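You operate a simulated robot arm through the tools that you are given. There is no shell and no other tool.

Carry out the task below with a simulated robot arm. There is one attempt and no reset: what you move stays moved.

## Task
Tip both cups of beads into the blue jug and put them away.
Fine: the clear cup and the orange cup go into steel bench drawer one; a teaspoon spilt at most; shut the drawer; leave the other jug. Set down upright: clear cup, orange cup.

It is judged by the outcome, as a careful person would: the job done as asked, and still so three seconds after it is handed in. It fails if anything else is knocked over, pushed out of place, dropped, spilled or broken.

## Robot
A 6-joint arm with a two-finger gripper, fixed in place. Base frame: the origin is at the foot of the arm, x ahead of it, y to its left, z up. Units: cm, degrees, N and s.
It reaches about 129.8 cm from its shoulder. Its first joint turns from -149.0 to 149.0 degrees. Payload 1.57 kg.
The tool frame sits at the grasp point between the pads (the TCP): z along the fingers, y along the line on which they close. The tips reach 2.1 cm beyond it. Largest opening 7 cm; the body of the gripper starts 5 cm behind the TCP.
Orientation is that of the tool frame in the base frame, as [roll, pitch, yaw] about the fixed x, y, z axes, in that order (R = Rz(yaw) Ry(pitch) Rx(roll)). With the fingers straight down and closing along the base's y, the tool's x points along the base's -x, its y along +y and its z along -z.

## Interface
- The arm moves only by the tool send_rows. Its argument "targets" is a list of rows, each an object (a shift or turn left out is 0, a gripper value left out holds the last) with "angular": the turn, a rotation vector about the tool's x, y, z in units of 120 degrees (1.0 is 120 degrees), a list of three; "offset": the shift along the tool's x, y, z in units of 100 mm (1.0 is 100 mm), a list of three; "jaw": the opening, from 0 (shut) to 1 (fully open). In form: [{"angular": [ax, ay, az], "offset": [tx, ty, tz], "jaw": jaw}, ...]. A call has 1 to 20 rows; each row is the pose to reach, as a shift and turn from the pose commanded when the call began, along the tool's axes at that moment. A call with a number of a shift or a turn outside -1 to 1 is refused whole. A row lasts 0.2 s, in which the tool goes at most 5 cm and 8.6 degrees; a call with a longer step from one row to the next is refused whole, and so is a gripper value outside its range. A pose out of reach is approached as far as the arm can. The call stops where the force on the tool passes 40 N (or 10 N more than at its start, if that is more) or the arm is blocked; 0.2 s more then pass. Each finger halts on what it meets, pressing with about 30 N; the grip force reading is that of the motor and also rises with nothing between the fingers. The clock runs only during rows and for 0.2 s after the last one: add rows that repeat a pose to give the fingers time. The reply holds the time, the measured pose of the TCP, the force on the tool along the base axes, the opening and the grip force, in the units named above and with some noise, with the torque about the TCP (base axes, N m) and any sound that the robot's microphone picked up.
- Cameras (640 x 400 px; columns grow to the right, rows downward): "scene" is fixed at [40.11, 65.18, 149.58]; the picture's right is [-1.00, -0.03, 0.00], its down [-0.01, 0.33, -0.94] and it looks along [0.03, -0.94, -0.33] (base axes); focal length 308 px, centre (320, 200). "wrist" rides on the gripper at [7.9, 0.4, -8.1] in the tool frame; the picture's right is [-0.05, 1.00, 0.00], its down [-0.67, -0.04, -0.74] and it looks along [-0.74, -0.04, 0.67] (tool axes); focal length 256 px, centre (320, 200). There is no depth. A picture from a camera that has moved, and an enlarged one, comes with that camera's place and axes in the base frame and with its lens.
- capture(camera): a new picture of that camera. No time passes.
- slide_trunk(by): slides the trunk up (or, below 0, down) by that many cm; the arm rides with it, the base frame stays. It gives what a move gives, with no picture.
- enlarge(camera, box): a new picture of the part [left, top, right, bottom] of that camera's present view, enlarged. No time passes.
- job_done(): hands the job in; it is judged then, once.

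Places have to be worked out from the pictures, the camera data and where the tool is seen. Open the gripper and draw the arm clear of the work before you hand the job in, unless the task says otherwise.

The tools are called after ">>>" by a JSON object that holds its "fn" and its "kwargs". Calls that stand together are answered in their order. send_rows: Moves the arm, as the interface text tells. Its arguments: {"type":"object","properties":{"targets":{"type":"array"}},"required":["targets"]} The other tools are called the same way: slide_trunk (by) slides the trunk up or down; capture (camera) takes a picture; enlarge (camera, box) takes an enlarged picture of a part of a camera's view; job_done () hands the job in.

At the start:

```text
t: 0.0
tool_pos: [27.34, -61.64, 124.07]
tool_rot: [180.0, 0.1, 180.0]
contact_force: [-0.1, -0.4, 0.1]
moment: [-0.01, 0.01, -0.02]
grip_width: 7.0
finger_force: 0.1
trunk travel left (down, up): [-92.2, 4.8]
```

scene: 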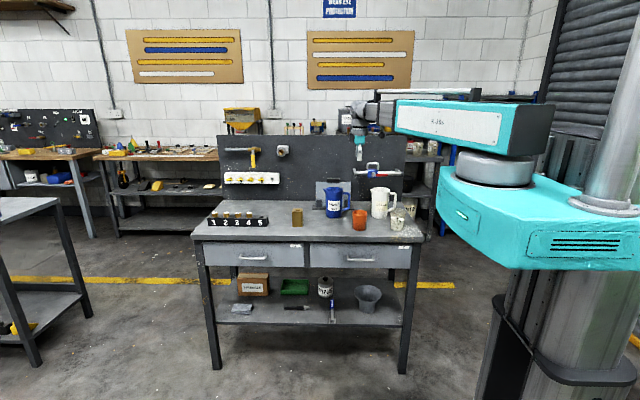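
wrist: 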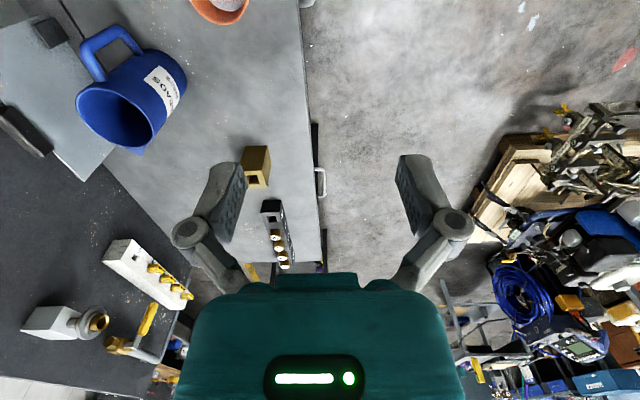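

I'll start by looking closely at the bench and the items on it in the scene camera.

>>> {"fn": "enlarge", "kwargs": {"camera": "scene", "box": [180, 120, 440, 280]}}

>>> {"fn": "enlarge", "kwargs": {"camera": "scene", "box": [290, 170, 430, 260]}}

>>> {"fn": "capture", "kwargs": {"camera": "wrist"}}

```text
2.46 times, centred on (310, 200) of scene
camera zoom: at [40.11, 65.18, 149.58], right [-1.0, -0.03, 0.0], down [-0.01, 0.33, -0.94], along [0.03, -0.94, -0.33], focal length 758 px, centre (345, 200)
```

zoom: 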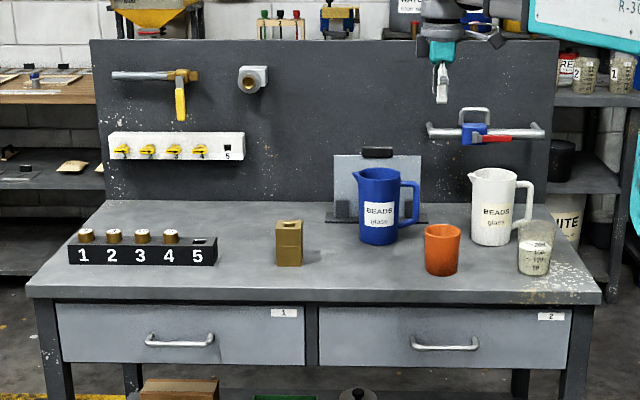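

```text
4.44 times, centred on (360, 215) of scene
camera zoom: at [40.11, 65.18, 149.58], right [-1.0, -0.03, 0.0], down [-0.01, 0.33, -0.94], along [0.03, -0.94, -0.33], focal length 1369 px, centre (142, 133)
```

zoom: 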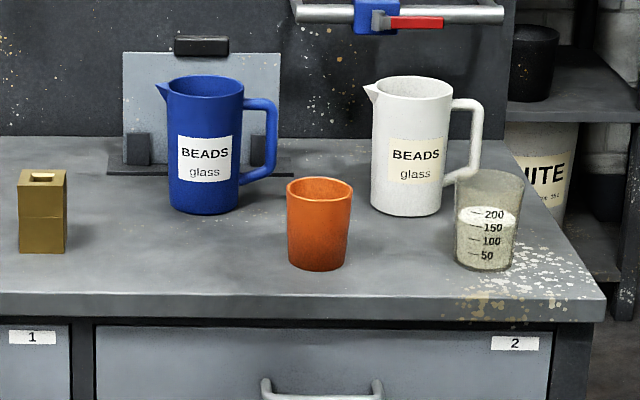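

```text
taken
camera wrist: at [19.48, -61.26, 132.11], right [0.05, 1.0, 0.0], down [0.67, -0.04, 0.74], along [0.74, -0.04, -0.67], focal length 256 px, centre (320, 200)
```

wrist: 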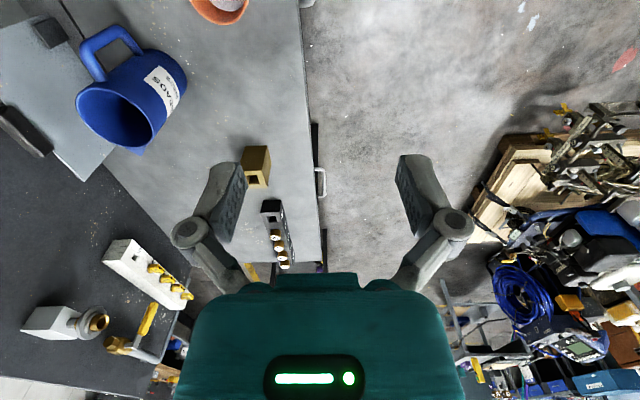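

The scene view places the bench top near z≈88, its front edge at y≈-58, drawer 1 handle near (74, -54, 80), orange cup near (25,-70), clear cup near (8,-70) and blue jug near (37,-87). I'll first move the arm out in front of the bench toward drawer 1 so I can look at its handle.

>>> {"fn": "send_rows", "kwargs": {"targets": [{"offset": [-0.2, 0.2, 0]}, {"offset": [-0.4, 0.4, 0]}, {"offset": [-0.6, 0.6, 0]}, {"offset": [-0.8, 0.8, 0]}, {"offset": [-1, 1, 0]}]}}

```text
t: 1.2
tool_pos: [37.37, -51.66, 124.08]
tool_rot: [-179.9, 0.0, -180.0]
contact_force: [0.5, 0.1, -0.9]
moment: [0.02, 0.04, 0.02]
grip_width: 6.99
finger_force: 0.1
trunk travel left (down, up): [-92.2, 4.8]
```

The move tracked accurately. I'll keep moving toward +x and +y in front of drawer 1.

>>> {"fn": "send_rows", "kwargs": {"targets": [{"offset": [-0.25, 0.25, 0]}, {"offset": [-0.5, 0.5, 0]}, {"offset": [-0.75, 0.75, 0]}, {"offset": [-1, 1, 0]}]}}

>>> {"fn": "send_rows", "kwargs": {"targets": [{"offset": [-0.25, 0.25, 0]}, {"offset": [-0.5, 0.5, 0]}, {"offset": [-0.75, 0.75, 0]}, {"offset": [-1, 1, 0]}]}}

>>> {"fn": "capture", "kwargs": {"camera": "scene"}}

```text
t: 2.2
tool_pos: [47.49, -41.64, 124.13]
tool_rot: [-179.9, -0.1, 180.0]
contact_force: [0.0, 0.0, 0.2]
moment: [0.0, -0.02, 0.02]
grip_width: 6.98
finger_force: 0.0
trunk travel left (down, up): [-92.2, 4.8]
```

```text
t: 3.2
tool_pos: [57.51, -31.63, 124.0]
tool_rot: [-180.0, 0.0, 180.0]
contact_force: [-0.2, 0.2, -0.5]
moment: [-0.02, -0.01, -0.01]
grip_width: 7.02
finger_force: 0.0
trunk travel left (down, up): [-92.2, 4.8]
```

```text
taken
```

scene: 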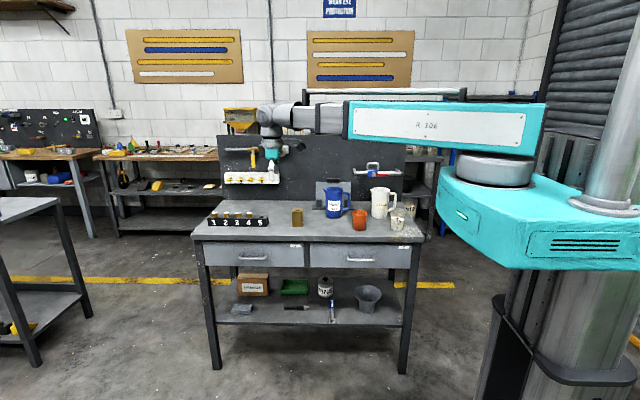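

The arm is clear in front of the bench. Now I'll turn the tool to horizontal, fingers pointing at the bench with the jaws closing vertically, to suit the horizontal drawer handle.

>>> {"fn": "send_rows", "kwargs": {"targets": [{"angular": [0.068, 0, 0]}, {"angular": [0.136, 0, 0]}, {"angular": [0.204, 0, 0]}, {"angular": [0.272, 0, 0]}, {"angular": [0.34, 0, 0]}, {"angular": [0.41, 0, 0]}, {"angular": [0.48, 0, 0]}, {"angular": [0.55, 0, 0]}, {"angular": [0.62, 0, 0]}, {"angular": [0.69, 0, 0]}, {"angular": [0.75, 0, 0]}]}}

>>> {"fn": "capture", "kwargs": {"camera": "scene"}}

>>> {"fn": "capture", "kwargs": {"camera": "wrist"}}

```text
t: 5.6
tool_pos: [57.48, -31.53, 142.87]
tool_rot: [-89.9, 0.0, 180.0]
contact_force: [0.3, 0.2, 0.5]
moment: [0.0, -0.01, 0.02]
grip_width: 6.99
finger_force: 0.1
out of reach, approached as far as the arm can: row 2, 3, 4, 5, 6, 7, 8, 9, 10, 11
trunk travel left (down, up): [-92.2, 4.8]
```

```text
taken
```

scene: 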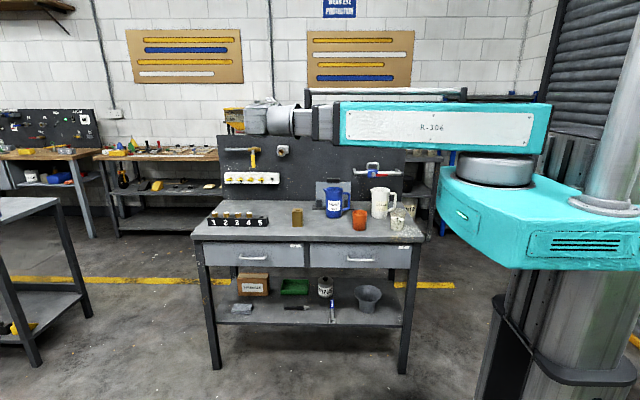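

```text
taken
camera wrist: at [49.46, -23.41, 142.19], right [0.05, 0.0, -1.0], down [0.67, 0.75, 0.03], along [0.74, -0.67, 0.04], focal length 256 px, centre (320, 200)
```

wrist: 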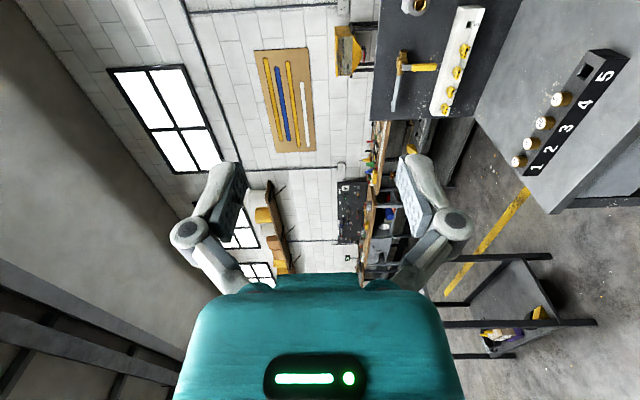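

The tool height jumped to 142.9 when turned, so the arm's wrist stays at a fixed height on the trunk (about 18.8 cm above the fingertips when they point down), and height must come from the trunk. I'll enlarge the view to see how the arm links lie.

>>> {"fn": "enlarge", "kwargs": {"camera": "scene", "box": [230, 70, 560, 276]}}

```text
1.94 times, centred on (395, 173) of scene
camera zoom: at [40.11, 65.18, 149.58], right [-1.0, -0.03, 0.0], down [-0.01, 0.33, -0.94], along [0.03, -0.94, -0.33], focal length 597 px, centre (174, 252)
```

zoom: 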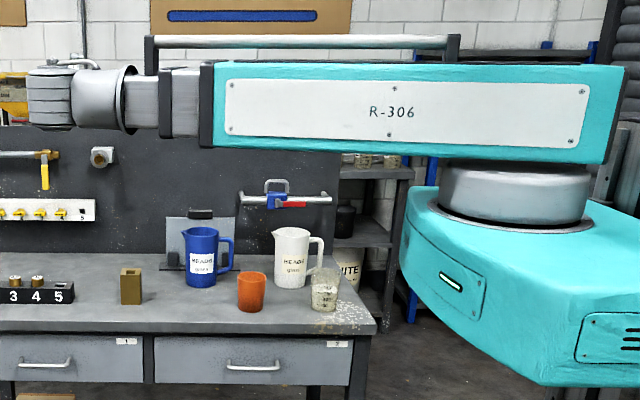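

The arm is a rotating, telescoping boom on the trunk with a wrist at the end, so the trunk handles all height changes. I'll slide the trunk down about 55 cm, with nothing but free air in front of the bench here, and look at the drawer 1 handle.

>>> {"fn": "slide_trunk", "kwargs": {"by": -55}}

>>> {"fn": "capture", "kwargs": {"camera": "scene"}}

>>> {"fn": "capture", "kwargs": {"camera": "wrist"}}

```text
refused: -55 is not a number from -40 to 40
```

```text
taken
```

scene: 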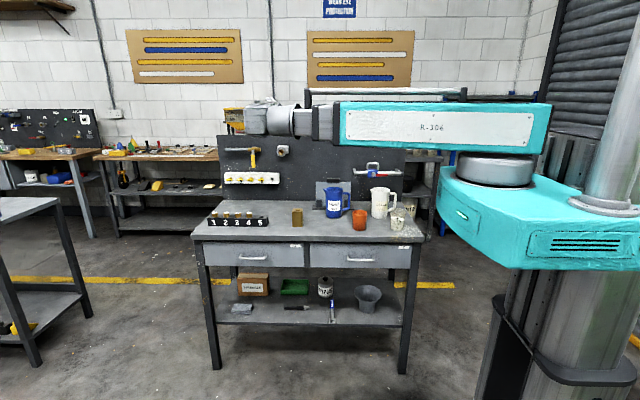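

```text
taken
camera wrist: at [49.46, -23.41, 142.19], right [0.05, 0.0, -1.0], down [0.67, 0.75, 0.03], along [0.74, -0.67, 0.04], focal length 256 px, centre (320, 200)
```

wrist: 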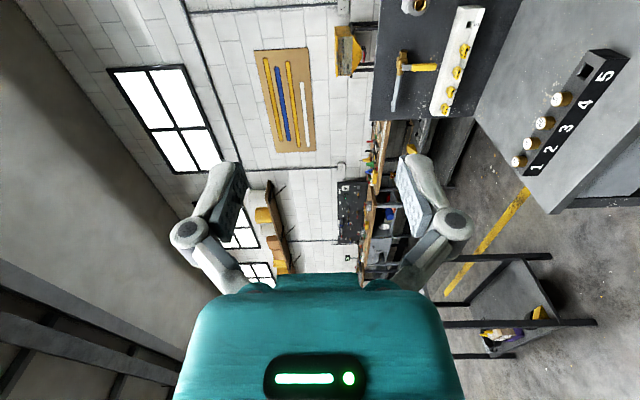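

The slide is limited to 40 cm per call, so I'll go down in two steps: 40 and then 20.

>>> {"fn": "slide_trunk", "kwargs": {"by": -40}}

>>> {"fn": "slide_trunk", "kwargs": {"by": -20}}

>>> {"fn": "capture", "kwargs": {"camera": "scene"}}

>>> {"fn": "capture", "kwargs": {"camera": "wrist"}}

```text
t: 9.4
tool_pos: [57.42, -31.55, 102.76]
tool_rot: [-90.1, 0.0, 180.0]
contact_force: [1.0, 0.3, 0.1]
moment: [-0.03, 0.01, -0.01]
grip_width: 7.02
finger_force: 0.2
trunk travel left (down, up): [-52.2, 44.8]
```

```text
t: 11.6
tool_pos: [57.35, -31.49, 82.67]
tool_rot: [-90.1, -0.1, 180.0]
contact_force: [0.1, 0.0, -0.4]
moment: [-0.01, -0.01, -0.01]
grip_width: 7.01
finger_force: 0.0
trunk travel left (down, up): [-32.2, 64.8]
```

```text
taken
```

scene: 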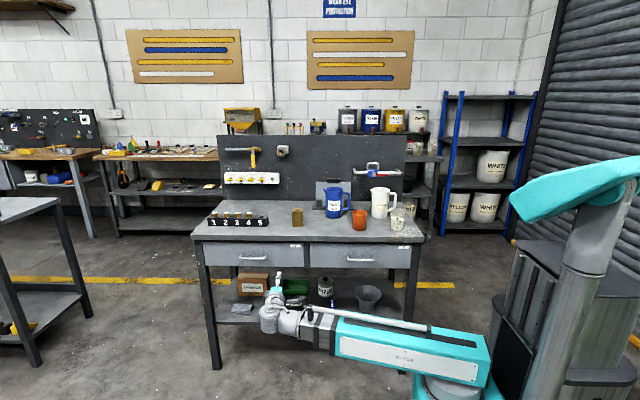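

```text
taken
camera wrist: at [49.47, -23.43, 82.17], right [0.05, 0.0, -1.0], down [0.67, 0.74, 0.04], along [0.74, -0.67, 0.04], focal length 256 px, centre (320, 200)
```

wrist: 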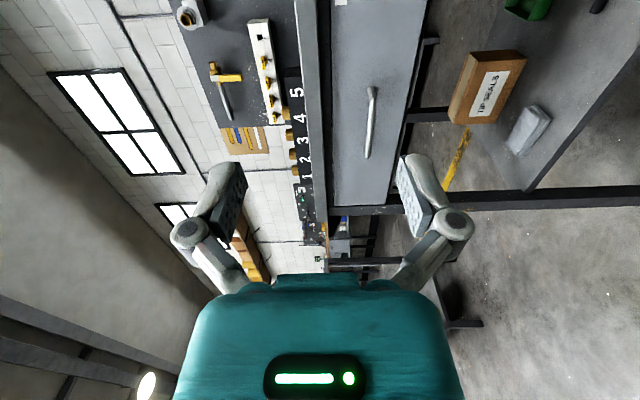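

Triangulating the bench corner from both cameras gives a bench top at z≈82.4 and a front edge at y≈-67.7, so the handle is nearer (77, -65, 73). I'll shift to x≈77, lower the trunk a bit, and look again.

>>> {"fn": "send_rows", "kwargs": {"targets": [{"offset": [-0.25, 0, 0]}, {"offset": [-0.5, 0, 0]}, {"offset": [-0.75, 0, 0]}, {"offset": [-1, 0, 0]}]}}

>>> {"fn": "send_rows", "kwargs": {"targets": [{"offset": [-0.25, 0, 0]}, {"offset": [-0.5, 0, 0]}, {"offset": [-0.75, 0, 0]}, {"offset": [-1, 0, 0]}]}}

>>> {"fn": "slide_trunk", "kwargs": {"by": -8}}

>>> {"fn": "capture", "kwargs": {"camera": "wrist"}}

>>> {"fn": "capture", "kwargs": {"camera": "scene"}}

```text
t: 12.6
tool_pos: [67.59, -31.51, 82.62]
tool_rot: [-90.1, 0.0, 179.9]
contact_force: [-0.3, -0.2, -0.4]
moment: [0.02, -0.02, 0.01]
grip_width: 6.98
finger_force: 0.1
trunk travel left (down, up): [-32.2, 64.8]
```

```text
t: 13.6
tool_pos: [77.55, -31.6, 82.57]
tool_rot: [-90.1, 0.0, -180.0]
contact_force: [0.1, -0.5, -0.4]
moment: [0.0, -0.03, 0.01]
grip_width: 6.99
finger_force: 0.0
trunk travel left (down, up): [-32.2, 64.8]
```

```text
t: 14.8
tool_pos: [77.38, -31.59, 74.62]
tool_rot: [-90.1, 0.1, 179.9]
contact_force: [-0.2, -0.8, -0.2]
moment: [0.02, 0.04, 0.03]
grip_width: 6.99
finger_force: 0.1
trunk travel left (down, up): [-24.2, 72.8]
```

```text
taken
camera wrist: at [69.47, -23.47, 74.16], right [0.05, 0.0, -1.0], down [0.67, 0.74, 0.04], along [0.74, -0.67, 0.04], focal length 256 px, centre (320, 200)
```

wrist: 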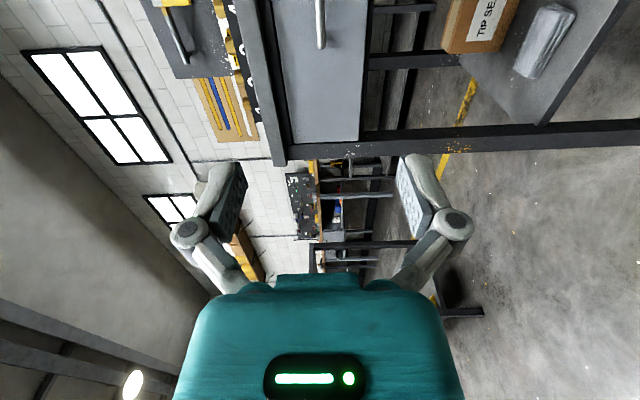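

```text
taken
```

scene: 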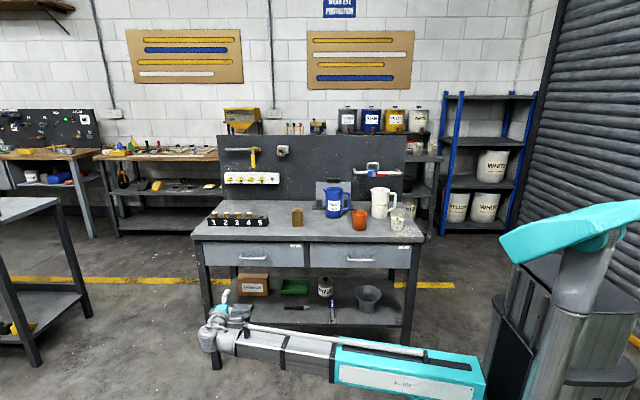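

Triangulating the handle between the two wrist views gives a bar from x≈67.6 to 81.6 at y≈-63.3, z≈74.6. I'll center at x≈74.6, narrow the jaw a bit, and advance part of the way.

>>> {"fn": "send_rows", "kwargs": {"targets": [{"offset": [0.07, 0, 0.25], "jaw": 0.65}, {"offset": [0.14, 0, 0.5]}, {"offset": [0.21, 0, 0.75]}, {"offset": [0.28, 0, 1.0]}]}}

>>> {"fn": "send_rows", "kwargs": {"targets": [{"offset": [0, 0, 0.25]}, {"offset": [0, 0, 0.5]}, {"offset": [0, 0, 0.75]}, {"offset": [0, 0, 1.0]}]}}

>>> {"fn": "capture", "kwargs": {"camera": "wrist"}}

>>> {"fn": "enlarge", "kwargs": {"camera": "scene", "box": [180, 200, 340, 320]}}

```text
t: 15.8
tool_pos: [74.59, -41.63, 74.58]
tool_rot: [-90.0, 0.0, 180.0]
contact_force: [-0.1, 0.0, 0.1]
moment: [-0.01, -0.01, -0.02]
grip_width: 4.55
finger_force: 0.1
trunk travel left (down, up): [-24.2, 72.8]
```

```text
t: 16.8
tool_pos: [74.66, -51.69, 74.73]
tool_rot: [-90.1, 0.1, -180.0]
contact_force: [-0.3, 0.1, 0.5]
moment: [0.01, -0.01, 0.0]
grip_width: 4.54
finger_force: 0.2
trunk travel left (down, up): [-24.2, 72.8]
```

```text
taken
camera wrist: at [66.64, -43.6, 74.15], right [0.05, 0.0, -1.0], down [0.67, 0.74, 0.04], along [0.74, -0.67, 0.04], focal length 256 px, centre (320, 200)
```

wrist: 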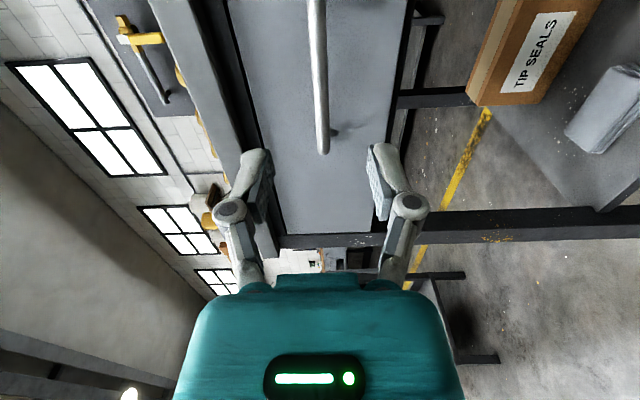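

```text
3.33 times, centred on (260, 260) of scene
camera zoom: at [40.11, 65.18, 149.58], right [-1.0, -0.03, 0.0], down [-0.01, 0.33, -0.94], along [0.03, -0.94, -0.33], focal length 1027 px, centre (520, 0)
```

zoom: 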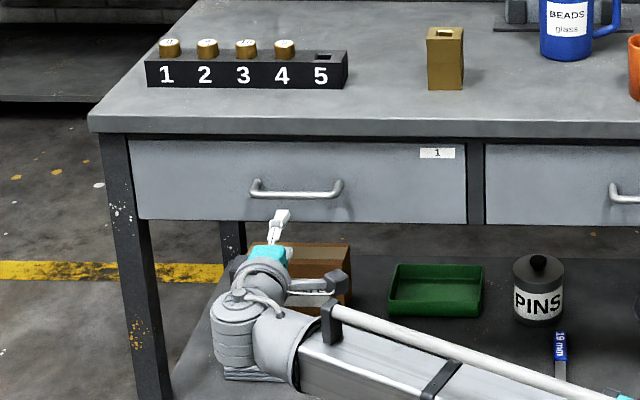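

The bar is centred between the fingers and its end still computes to y≈-63.6. I'll advance 10 cm more and check.

>>> {"fn": "send_rows", "kwargs": {"targets": [{"offset": [0, 0, 0.25]}, {"offset": [0, 0, 0.5]}, {"offset": [0, 0, 0.7]}, {"offset": [0, 0, 0.85]}, {"offset": [0, 0, 1.0]}]}}

>>> {"fn": "capture", "kwargs": {"camera": "wrist"}}

>>> {"fn": "enlarge", "kwargs": {"camera": "scene", "box": [210, 230, 300, 290]}}

```text
t: 18.0
tool_pos: [74.72, -61.71, 74.67]
tool_rot: [-90.2, 0.0, -180.0]
contact_force: [-0.3, -0.5, 0.1]
moment: [-0.01, 0.01, -0.03]
grip_width: 4.56
finger_force: 0.0
trunk travel left (down, up): [-24.2, 72.8]
```

```text
taken
camera wrist: at [66.67, -53.55, 74.15], right [0.05, 0.0, -1.0], down [0.67, 0.74, 0.04], along [0.74, -0.67, 0.04], focal length 256 px, centre (320, 200)
```

wrist: 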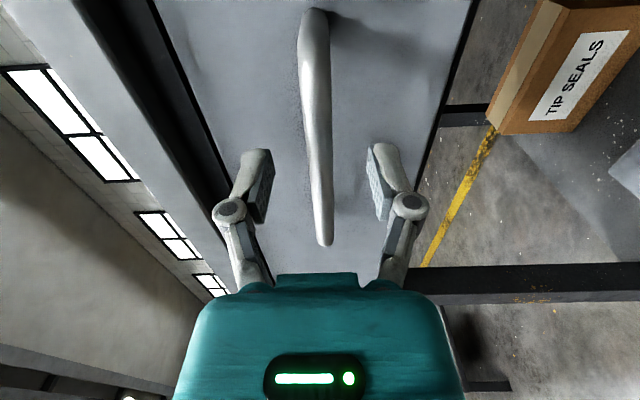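

```text
6.67 times, centred on (255, 260) of scene
camera zoom: at [40.11, 65.18, 149.58], right [-1.0, -0.03, 0.0], down [-0.01, 0.33, -0.94], along [0.03, -0.94, -0.33], focal length 2054 px, centre (753, -200)
```

zoom: 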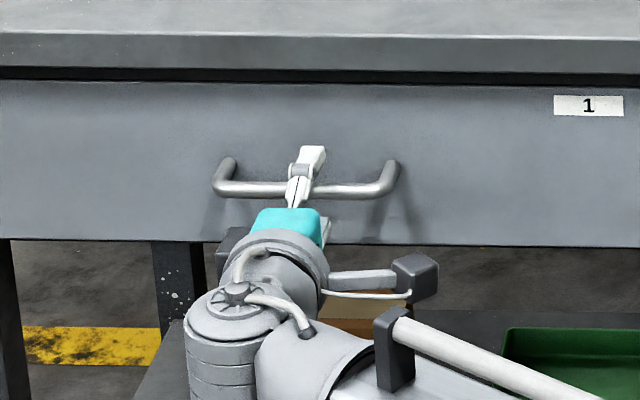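

The bar lies midway between the fingers, just beyond the grasp point. I'll advance another 1.2 cm and close on it.

>>> {"fn": "send_rows", "kwargs": {"targets": [{"offset": [0, 0, 0.04]}, {"offset": [0, 0, 0.08]}, {"offset": [0, 0, 0.12]}, {"offset": [0, 0, 0.12], "jaw": 0.0}, {"offset": [0, 0, 0.12]}, {"offset": [0, 0, 0.12]}, {"offset": [0, 0, 0.12]}, {"offset": [0, 0, 0.12]}]}}

>>> {"fn": "capture", "kwargs": {"camera": "wrist"}}

```text
t: 19.8
tool_pos: [74.6, -62.91, 74.41]
tool_rot: [-90.1, 0.1, 180.0]
contact_force: [-3.7, 2.5, -5.8]
moment: [0.03, 0.0, 0.16]
grip_width: 1.08
finger_force: 32.2
trunk travel left (down, up): [-24.2, 72.8]
```

```text
taken
camera wrist: at [66.62, -54.71, 74.11], right [0.05, 0.0, -1.0], down [0.67, 0.74, 0.04], along [0.74, -0.67, 0.04], focal length 256 px, centre (320, 200)
```

wrist: 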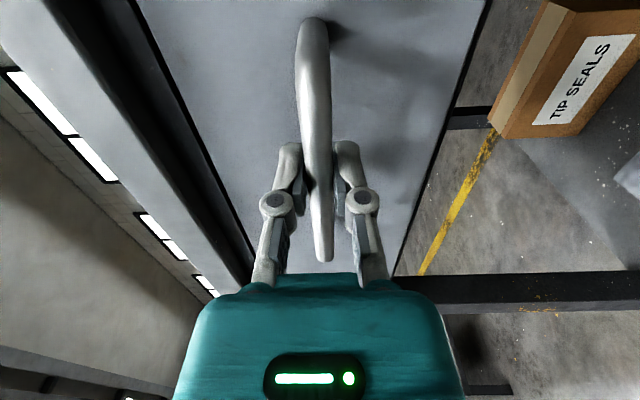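

The bar is gripped (1.08 cm wide, 32 N). I'll pull the drawer out along +y slowly.

>>> {"fn": "send_rows", "kwargs": {"targets": [{"offset": [0, 0, -0.08]}, {"offset": [0, 0, -0.18]}, {"offset": [0, 0, -0.3]}, {"offset": [0, 0, -0.42]}, {"offset": [0, 0, -0.54]}, {"offset": [0, 0, -0.66]}, {"offset": [0, 0, -0.78]}, {"offset": [0, 0, -0.9]}, {"offset": [0, 0, -1.0]}]}}

>>> {"fn": "enlarge", "kwargs": {"camera": "scene", "box": [180, 200, 340, 320]}}

```text
t: 21.8
tool_pos: [74.49, -52.87, 74.62]
tool_rot: [-90.2, 0.0, 179.9]
contact_force: [-14.7, -0.1, -12.1]
moment: [0.07, 0.01, -0.12]
grip_width: 1.11
finger_force: 31.8
trunk travel left (down, up): [-24.2, 72.8]
```

```text
3.33 times, centred on (260, 260) of scene
camera zoom: at [40.11, 65.18, 149.58], right [-1.0, -0.03, 0.0], down [-0.01, 0.33, -0.94], along [0.03, -0.94, -0.33], focal length 1027 px, centre (520, 0)
```

zoom: 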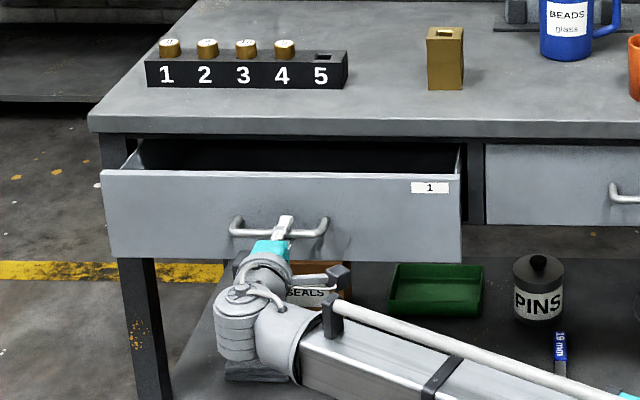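

The drawer slides out well. I'll pull another 10 cm.

>>> {"fn": "send_rows", "kwargs": {"targets": [{"offset": [0, 0, -0.1]}, {"offset": [0, 0, -0.22]}, {"offset": [0, 0, -0.34]}, {"offset": [0, 0, -0.46]}, {"offset": [0, 0, -0.58]}, {"offset": [0, 0, -0.7]}, {"offset": [0, 0, -0.8]}, {"offset": [0, 0, -0.9]}, {"offset": [0, 0, -1.0]}]}}

>>> {"fn": "enlarge", "kwargs": {"camera": "scene", "box": [180, 200, 340, 320]}}

```text
t: 23.8
tool_pos: [74.55, -42.72, 74.67]
tool_rot: [-90.2, 0.0, 179.9]
contact_force: [-19.1, 0.6, -15.5]
moment: [0.06, -0.01, -0.03]
grip_width: 1.09
finger_force: 31.8
trunk travel left (down, up): [-24.2, 72.8]
```

```text
3.33 times, centred on (260, 260) of scene
camera zoom: at [40.11, 65.18, 149.58], right [-1.0, -0.03, 0.0], down [-0.01, 0.33, -0.94], along [0.03, -0.94, -0.33], focal length 1027 px, centre (520, 0)
```

zoom: 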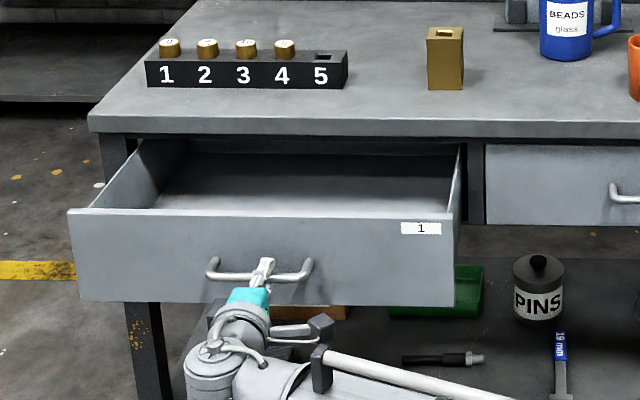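

The drawer is 20 cm out, with a little side load. I'll ease x by 2 mm to relieve it and pull 6 cm more for room.

>>> {"fn": "send_rows", "kwargs": {"targets": [{"offset": [0.01, 0, -0.06]}, {"offset": [0.02, 0, -0.14]}, {"offset": [0.02, 0, -0.24]}, {"offset": [0.02, 0, -0.34]}, {"offset": [0.02, 0, -0.44]}, {"offset": [0.02, 0, -0.52]}, {"offset": [0.02, 0, -0.6]}]}}

>>> {"fn": "enlarge", "kwargs": {"camera": "scene", "box": [180, 200, 340, 320]}}

```text
t: 25.4
tool_pos: [74.63, -36.72, 74.67]
tool_rot: [-90.1, 0.0, -179.9]
contact_force: [8.2, -2.4, -4.1]
moment: [-0.03, -0.04, 0.09]
grip_width: 1.1
finger_force: 31.8
trunk travel left (down, up): [-24.2, 72.8]
```

```text
3.33 times, centred on (260, 260) of scene
camera zoom: at [40.11, 65.18, 149.58], right [-1.0, -0.03, 0.0], down [-0.01, 0.33, -0.94], along [0.03, -0.94, -0.33], focal length 1027 px, centre (520, 0)
```

zoom: 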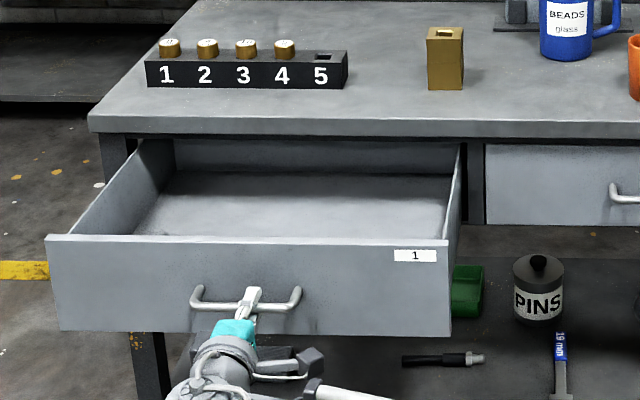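

The drawer is 26 cm open and its empty interior is visible, so I'll stop here. I'll release the handle and back straight away.

>>> {"fn": "send_rows", "kwargs": {"targets": [{"jaw": 0.6}, {"jaw": 0.6}, {"jaw": 0.6}, {"jaw": 0.6}, {"offset": [0, 0, -0.15]}, {"offset": [0, 0, -0.35]}, {"offset": [0, 0, -0.6]}, {"offset": [0, 0, -0.8]}, {"offset": [0, 0, -1.0]}]}}

>>> {"fn": "slide_trunk", "kwargs": {"by": 40}}

>>> {"fn": "capture", "kwargs": {"camera": "scene"}}

>>> {"fn": "capture", "kwargs": {"camera": "wrist"}}

```text
t: 27.4
tool_pos: [74.34, -26.65, 74.72]
tool_rot: [-90.1, 0.1, -179.9]
contact_force: [0.3, -0.1, 0.1]
moment: [-0.01, -0.03, 0.0]
grip_width: 4.19
finger_force: 0.0
trunk travel left (down, up): [-24.2, 72.8]
```

```text
t: 31.2
tool_pos: [74.41, -26.83, 114.68]
tool_rot: [-90.1, 0.1, -179.9]
contact_force: [-0.4, 0.9, -0.5]
moment: [0.0, 0.0, 0.03]
grip_width: 4.2
finger_force: 0.1
trunk travel left (down, up): [-64.2, 32.8]
```

```text
taken
```

scene: 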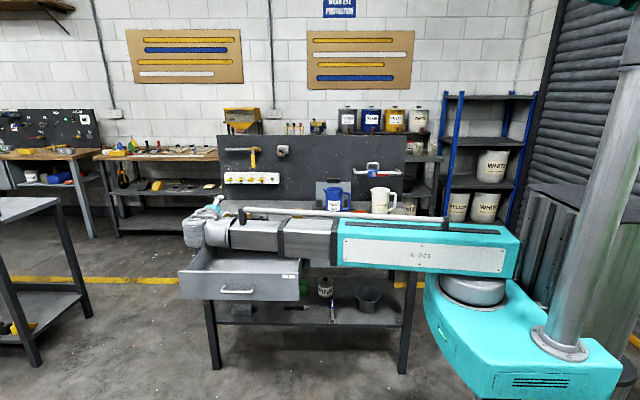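

```text
taken
camera wrist: at [66.49, -18.65, 114.16], right [0.05, 0.0, -1.0], down [0.67, 0.74, 0.04], along [0.74, -0.67, 0.04], focal length 256 px, centre (320, 200)
```

wrist: 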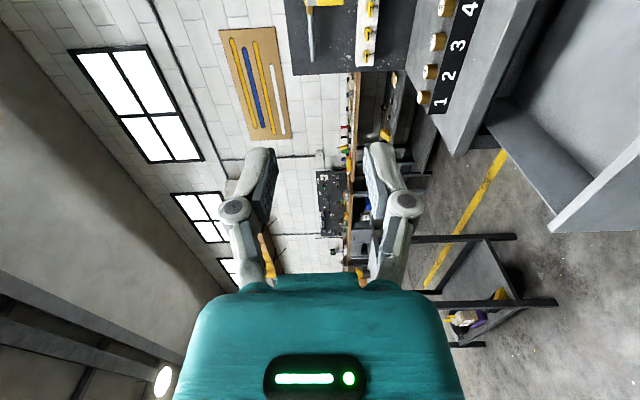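

Released and clear. Now I'll roll the tool 90° so the jaws close horizontally with the camera on top, while moving toward the cups.

>>> {"fn": "send_rows", "kwargs": {"targets": [{"angular": [0, 0, -0.068], "offset": [0.1, 0, 0]}, {"angular": [0, 0, -0.136], "offset": [0.2, 0, 0]}, {"angular": [0, 0, -0.204], "offset": [0.3, 0, 0]}, {"angular": [0, 0, -0.272], "offset": [0.4, 0, 0]}, {"angular": [0, 0, -0.34], "offset": [0.5, 0, 0]}, {"angular": [0, 0, -0.41], "offset": [0.6, 0, 0]}, {"angular": [0, 0, -0.48], "offset": [0.7, 0, 0]}, {"angular": [0, 0, -0.55], "offset": [0.8, 0, 0]}, {"angular": [0, 0, -0.62], "offset": [0.9, 0, 0]}, {"angular": [0, 0, -0.69], "offset": [1, 0, 0]}, {"angular": [0, 0, -0.75], "offset": [1, 0, 0]}]}}

```text
t: 33.6
tool_pos: [64.38, -26.77, 114.71]
tool_rot: [118.1, -89.7, -28.1]
contact_force: [-0.8, -0.4, -0.3]
moment: [0.0, 0.01, 0.02]
grip_width: 4.19
finger_force: 0.1
trunk travel left (down, up): [-64.2, 32.8]
```

Now the tool's x is up, y is base -x and z is base -y. I'll travel toward the cups, well above the bench items.

>>> {"fn": "send_rows", "kwargs": {"targets": [{"offset": [0, 0.25, 0.15]}, {"offset": [0, 0.5, 0.3]}, {"offset": [0, 0.75, 0.45]}, {"offset": [0, 1, 0.6]}]}}

>>> {"fn": "send_rows", "kwargs": {"targets": [{"offset": [0, 0.25, 0.15]}, {"offset": [0, 0.5, 0.3]}, {"offset": [0, 0.75, 0.45]}, {"offset": [0, 1, 0.6]}]}}

>>> {"fn": "send_rows", "kwargs": {"targets": [{"offset": [0, 0.25, 0.15]}, {"offset": [0, 0.5, 0.3]}, {"offset": [0, 0.75, 0.45]}, {"offset": [0, 1, 0.6]}]}}

>>> {"fn": "capture", "kwargs": {"camera": "wrist"}}

>>> {"fn": "capture", "kwargs": {"camera": "scene"}}

```text
t: 34.6
tool_pos: [54.44, -32.78, 114.73]
tool_rot: [176.3, -90.0, -86.3]
contact_force: [0.0, 0.4, 0.0]
moment: [-0.01, 0.03, 0.0]
grip_width: 4.21
finger_force: 0.0
trunk travel left (down, up): [-64.2, 32.8]
```

```text
t: 35.6
tool_pos: [48.5, -40.72, 114.75]
tool_rot: [176.9, -89.9, -87.0]
contact_force: [-0.3, 0.4, -0.1]
moment: [0.02, 0.02, -0.03]
grip_width: 4.21
finger_force: 0.0
out of reach, approached as far as the arm can: row 2, 3, 4
trunk travel left (down, up): [-64.2, 32.8]
```

```text
t: 36.6
tool_pos: [42.38, -50.09, 114.66]
tool_rot: [177.8, -90.0, -87.9]
contact_force: [0.4, 0.5, 0.0]
moment: [0.0, -0.01, -0.02]
grip_width: 4.22
finger_force: 0.1
out of reach, approached as far as the arm can: row 1, 2, 3, 4
trunk travel left (down, up): [-64.2, 32.8]
```

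```text
taken
camera wrist: at [41.91, -41.93, 122.53], right [-1.0, 0.0, -0.05], down [0.04, 0.75, -0.67], along [0.04, -0.67, -0.74], focal length 256 px, centre (320, 200)
```

wrist: 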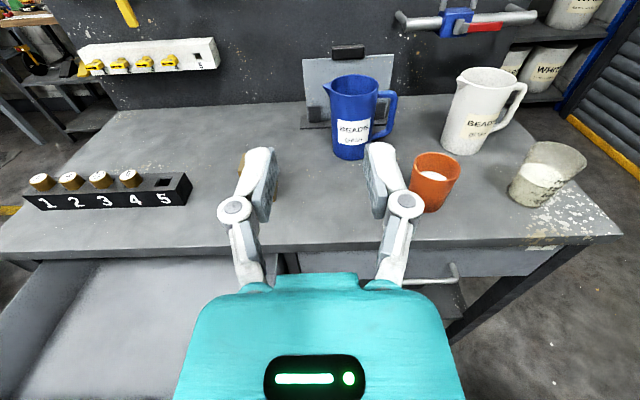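

```text
taken
```

scene: 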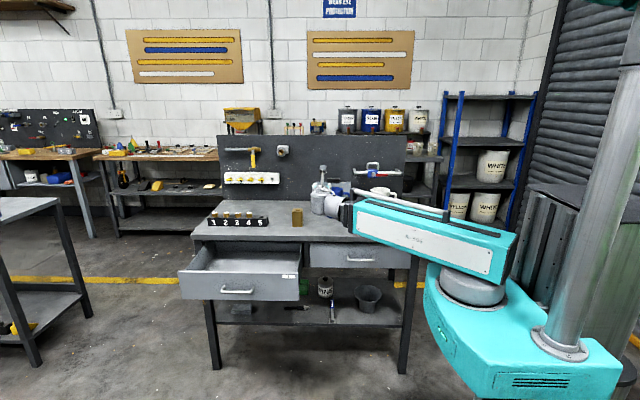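

The boom has a minimum extension (wrist radius ≈ 52.7 cm), so I need to stay outside that circle. Combining this view with the scene puts the orange cup base near (25, -74) on a bench top around z≈85–86; I'll move nearer while staying reachable.

>>> {"fn": "send_rows", "kwargs": {"targets": [{"offset": [0, 0.1, 0.25]}, {"offset": [0, 0.25, 0.5]}, {"offset": [0, 0.4, 0.75]}, {"offset": [0, 0.6, 1]}]}}

>>> {"fn": "capture", "kwargs": {"camera": "wrist"}}

```text
t: 37.6
tool_pos: [36.42, -60.09, 114.61]
tool_rot: [172.9, -89.9, -82.9]
contact_force: [0.2, 0.2, 0.4]
moment: [0.05, -0.02, 0.01]
grip_width: 4.19
finger_force: 0.1
trunk travel left (down, up): [-64.2, 32.8]
```

```text
taken
camera wrist: at [35.94, -51.84, 122.53], right [-1.0, 0.0, -0.05], down [0.04, 0.75, -0.67], along [0.04, -0.67, -0.74], focal length 256 px, centre (320, 200)
```

wrist: 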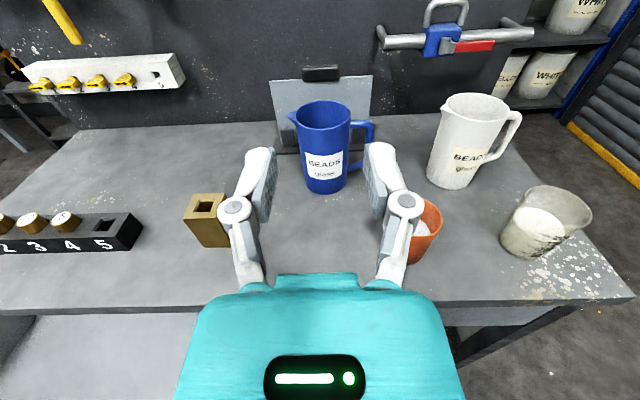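

Multi-view estimates now agree: bench top z≈85.3, blue jug rim centre ≈(37, -91, 101), orange cup ≈(25, -75.5), clear cup ≈(6.3, -76). I'll line up in front of the orange cup (staying high) with the jaw fully open.

>>> {"fn": "send_rows", "kwargs": {"targets": [{"offset": [0, 0.2, 0.15], "jaw": 1.0}, {"offset": [0, 0.45, 0.35]}, {"offset": [0, 0.7, 0.5]}, {"offset": [0, 0.9, 0.6]}, {"offset": [0, 1, 0.64]}]}}

>>> {"fn": "send_rows", "kwargs": {"targets": [{"offset": [0, 0.1, 0]}, {"offset": [0, 0.16, 0]}]}}

>>> {"fn": "capture", "kwargs": {"camera": "wrist"}}

```text
t: 38.8
tool_pos: [26.34, -66.34, 114.7]
tool_rot: [179.9, -89.8, -89.8]
contact_force: [0.8, 0.1, -0.2]
moment: [-0.02, -0.01, 0.01]
grip_width: 6.99
finger_force: 0.0
trunk travel left (down, up): [-64.2, 32.8]
```

```text
t: 39.4
tool_pos: [24.73, -66.43, 114.73]
tool_rot: [-177.8, -89.9, -92.1]
contact_force: [0.9, -0.1, 0.6]
moment: [0.02, -0.04, 0.0]
grip_width: 6.99
finger_force: 0.1
trunk travel left (down, up): [-64.2, 32.8]
```

```text
taken
camera wrist: at [24.32, -58.28, 122.53], right [-1.0, 0.0, -0.05], down [0.04, 0.75, -0.67], along [0.04, -0.67, -0.74], focal length 256 px, centre (320, 200)
```

wrist: 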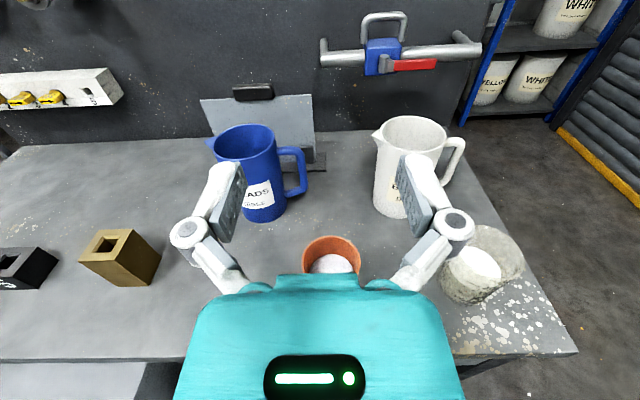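

The orange cup is directly ahead. I'll enlarge the view to measure the cups and jug precisely.

>>> {"fn": "enlarge", "kwargs": {"camera": "wrist", "box": [180, 110, 380, 290]}}

>>> {"fn": "enlarge", "kwargs": {"camera": "wrist", "box": [360, 100, 560, 320]}}

>>> {"fn": "enlarge", "kwargs": {"camera": "scene", "box": [330, 180, 430, 245]}}

```text
2.22 times, centred on (280, 200) of wrist
camera zoom: at [24.32, -58.28, 122.53], right [-1.0, 0.0, -0.05], down [0.04, 0.75, -0.67], along [0.04, -0.67, -0.74], focal length 569 px, centre (409, 200)
```

zoom: 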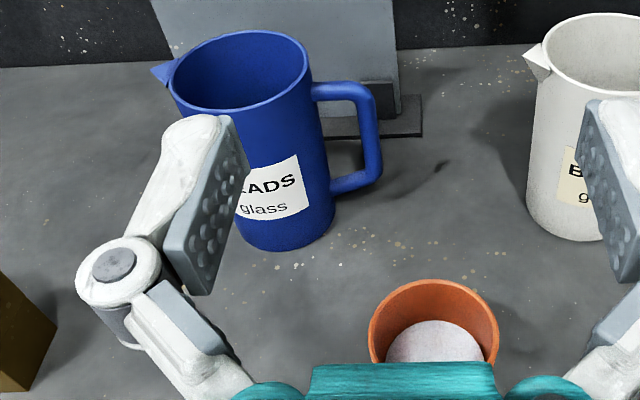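

```text
1.82 times, centred on (460, 210) of wrist
camera zoom: at [24.32, -58.28, 122.53], right [-1.0, 0.0, -0.05], down [0.04, 0.75, -0.67], along [0.04, -0.67, -0.74], focal length 465 px, centre (66, 182)
```

zoom: 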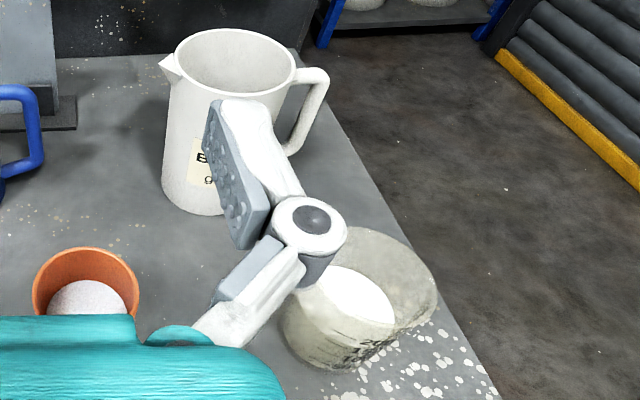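

```text
6.15 times, centred on (380, 212) of scene
camera zoom: at [40.11, 65.18, 149.58], right [-1.0, -0.03, 0.0], down [-0.01, 0.33, -0.94], along [0.03, -0.94, -0.33], focal length 1896 px, centre (-49, 123)
```

zoom: 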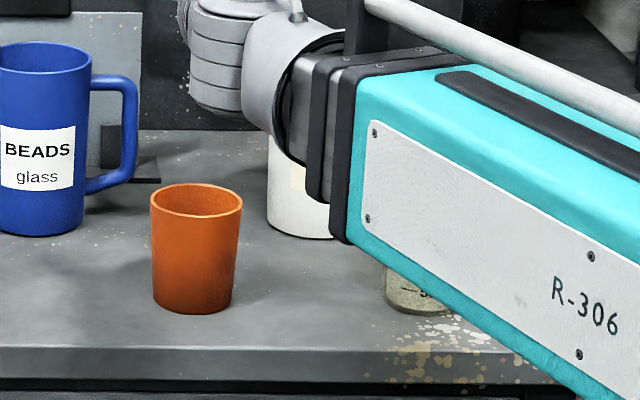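

I need a precise width profile of the orange cup versus the 7 cm jaw, so I'll zoom in tightly on it.

>>> {"fn": "enlarge", "kwargs": {"camera": "scene", "box": [348, 205, 376, 233]}}

>>> {"fn": "enlarge", "kwargs": {"camera": "scene", "box": [320, 180, 360, 222]}}

```text
14.29 times, centred on (362, 219) of scene
camera zoom: at [40.11, 65.18, 149.58], right [-1.0, -0.03, 0.0], down [-0.01, 0.33, -0.94], along [0.03, -0.94, -0.33], focal length 4400 px, centre (-280, -71)
```

zoom: 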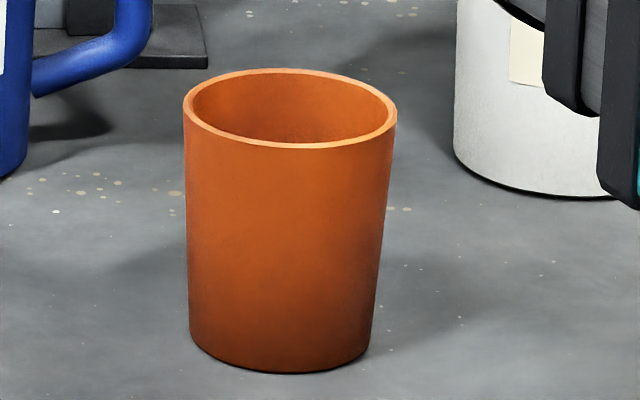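

```text
9.52 times, centred on (340, 201) of scene
camera zoom: at [40.11, 65.18, 149.58], right [-1.0, -0.03, 0.0], down [-0.01, 0.33, -0.94], along [0.03, -0.94, -0.33], focal length 2934 px, centre (130, 190)
```

zoom: 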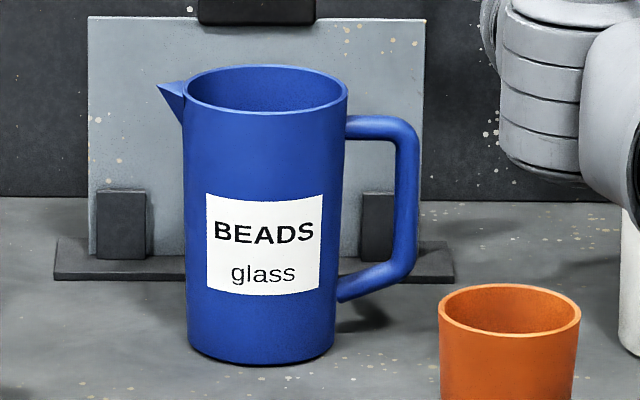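

The orange cup measures about 7.25 cm at the rim, 6.25 cm at the base and 8.5 cm tall, so it must be gripped low (about 3 cm up) with the jaw fully open. I'll tilt the tool 15° nose-down so the wrist clears the bench edge, and back off 1 cm in y.

>>> {"fn": "send_rows", "kwargs": {"targets": [{"angular": [0, -0.0417, 0], "offset": [-0.164, 0, -0.05]}, {"angular": [0, -0.0833, 0], "offset": [-0.326, 0, -0.1]}, {"angular": [0, -0.125, 0], "offset": [-0.487, 0, -0.1]}]}}

>>> {"fn": "slide_trunk", "kwargs": {"by": -12}}

>>> {"fn": "capture", "kwargs": {"camera": "wrist"}}

>>> {"fn": "enlarge", "kwargs": {"camera": "scene", "box": [310, 170, 430, 250]}}

```text
t: 40.2
tool_pos: [24.76, -65.4, 109.85]
tool_rot: [-180.0, -74.8, -90.0]
contact_force: [0.4, -0.7, -0.5]
moment: [-0.01, 0.0, -0.01]
grip_width: 6.99
finger_force: 0.1
trunk travel left (down, up): [-64.2, 32.8]
```

```text
t: 41.7
tool_pos: [24.72, -65.26, 97.9]
tool_rot: [-180.0, -74.9, -90.0]
contact_force: [-0.6, -0.3, 0.3]
moment: [0.0, 0.0, -0.01]
grip_width: 7.0
finger_force: 0.1
trunk travel left (down, up): [-52.2, 44.8]
```

```text
taken
camera wrist: at [24.31, -59.63, 107.52], right [-1.0, 0.01, -0.05], down [0.04, 0.89, -0.45], along [0.04, -0.45, -0.89], focal length 256 px, centre (320, 200)
```

wrist: 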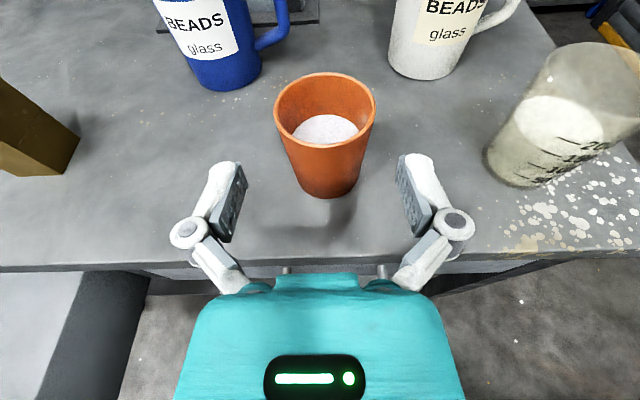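

```text
5.00 times, centred on (370, 210) of scene
camera zoom: at [40.11, 65.18, 149.58], right [-1.0, -0.03, 0.0], down [-0.01, 0.33, -0.94], along [0.03, -0.94, -0.33], focal length 1540 px, centre (70, 150)
```

zoom: 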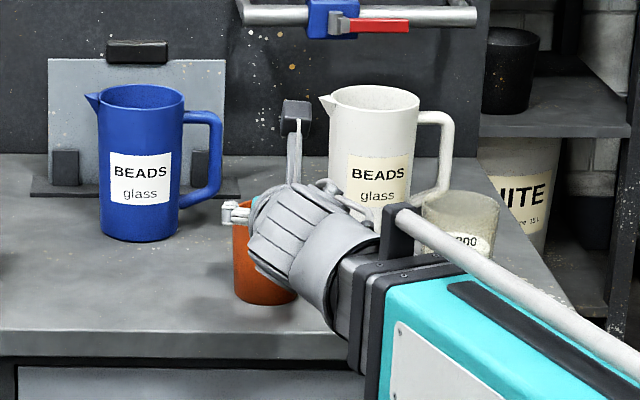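

The cup axis computes to about x=24.4, y=-73.5 against TCP x=24.7. I'll shift 0.3 cm in -x and lower the trunk to grip height, stopping short of the cup to re-check alignment.

>>> {"fn": "send_rows", "kwargs": {"targets": [{"offset": [0, 0.03, 0]}]}}

>>> {"fn": "slide_trunk", "kwargs": {"by": -9.2}}

>>> {"fn": "capture", "kwargs": {"camera": "wrist"}}

>>> {"fn": "enlarge", "kwargs": {"camera": "scene", "box": [340, 190, 400, 250]}}

```text
t: 42.1
tool_pos: [24.44, -65.42, 97.91]
tool_rot: [179.9, -74.8, -89.9]
contact_force: [0.3, 0.5, -0.4]
moment: [0.01, -0.01, -0.01]
grip_width: 6.99
finger_force: 0.0
trunk travel left (down, up): [-52.2, 44.8]
```

```text
t: 43.4
tool_pos: [24.43, -65.39, 88.65]
tool_rot: [-180.0, -74.9, -90.1]
contact_force: [0.5, -0.2, -0.5]
moment: [-0.01, 0.0, 0.02]
grip_width: 7.02
finger_force: 0.0
trunk travel left (down, up): [-43.0, 54.0]
```

```text
taken
camera wrist: at [24.04, -59.62, 98.32], right [-1.0, 0.01, -0.05], down [0.04, 0.89, -0.45], along [0.04, -0.45, -0.89], focal length 256 px, centre (320, 200)
```

wrist: 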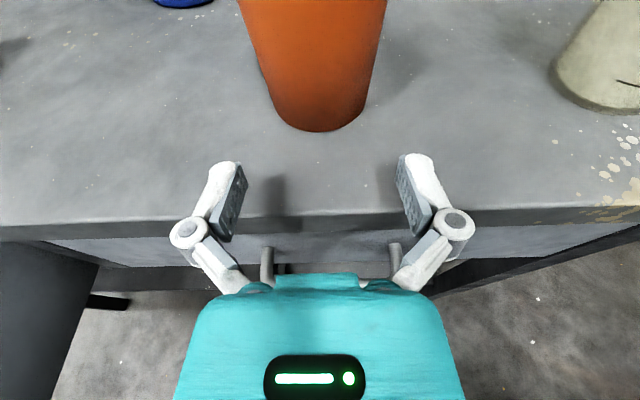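

```text
6.67 times, centred on (370, 220) of scene
camera zoom: at [40.11, 65.18, 149.58], right [-1.0, -0.03, 0.0], down [-0.01, 0.33, -0.94], along [0.03, -0.94, -0.33], focal length 2054 px, centre (-13, 67)
```

zoom: 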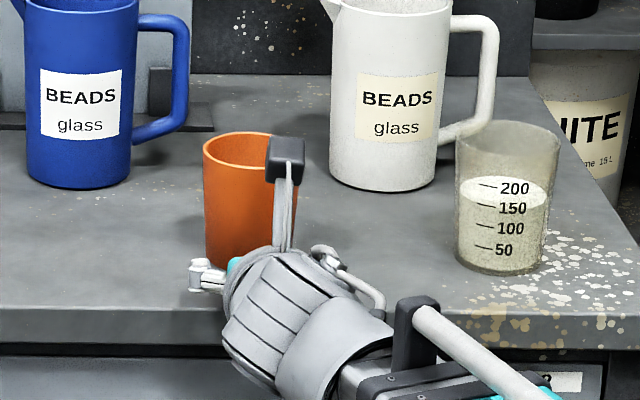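

Alignment looks close. I'll enlarge this wrist view to verify the cup's midline against the fingers before moving in.

>>> {"fn": "enlarge", "kwargs": {"camera": "wrist", "box": [200, 0, 440, 150]}}

>>> {"fn": "enlarge", "kwargs": {"camera": "wrist", "box": [160, 130, 480, 330]}}

```text
2.67 times, centred on (320, 75) of wrist
camera zoom: at [24.04, -59.62, 98.32], right [-1.0, 0.01, -0.05], down [0.04, 0.89, -0.45], along [0.04, -0.45, -0.89], focal length 683 px, centre (320, 533)
```

zoom: 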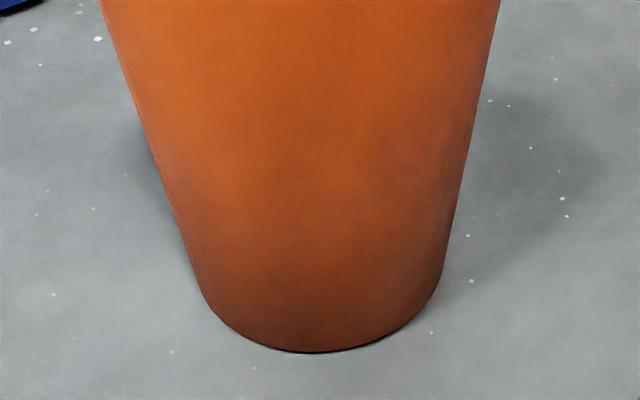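

```text
2.00 times, centred on (320, 230) of wrist
camera zoom: at [24.04, -59.62, 98.32], right [-1.0, 0.01, -0.05], down [0.04, 0.89, -0.45], along [0.04, -0.45, -0.89], focal length 512 px, centre (320, 140)
```

zoom: 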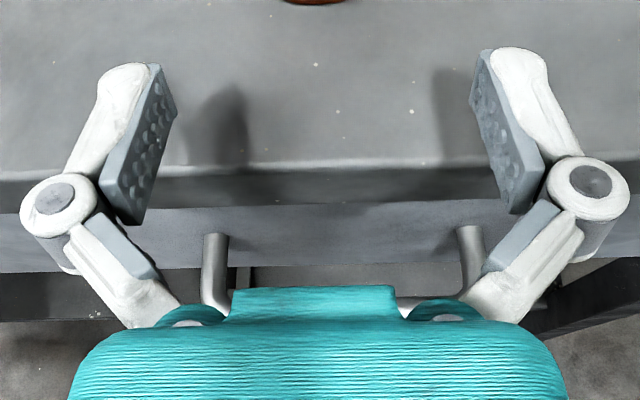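

The cup's midline sits about 1 mm to the +x side of the finger centre, which I'll correct. I'll advance horizontally 5 cm and look again before the fingers straddle the cup.

>>> {"fn": "send_rows", "kwargs": {"targets": [{"offset": [0.026, -0.005, 0.097]}, {"offset": [0.052, -0.01, 0.193]}, {"offset": [0.078, -0.01, 0.29]}, {"offset": [0.104, -0.01, 0.386]}, {"offset": [0.1165, -0.01, 0.435]}]}}

>>> {"fn": "capture", "kwargs": {"camera": "wrist"}}

```text
t: 44.6
tool_pos: [24.52, -69.95, 88.71]
tool_rot: [179.9, -74.8, -89.8]
contact_force: [0.7, -0.6, -0.7]
moment: [0.01, 0.04, 0.03]
grip_width: 7.01
finger_force: 0.1
trunk travel left (down, up): [-43.0, 54.0]
```

```text
taken
camera wrist: at [24.16, -64.15, 98.32], right [-1.0, 0.01, -0.05], down [0.04, 0.89, -0.45], along [0.04, -0.45, -0.89], focal length 256 px, centre (320, 200)
```

wrist: 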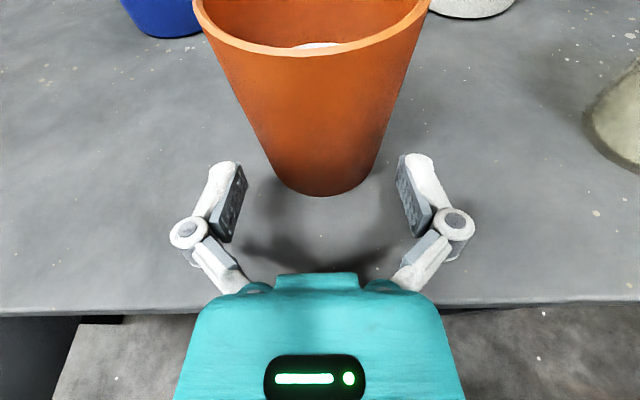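

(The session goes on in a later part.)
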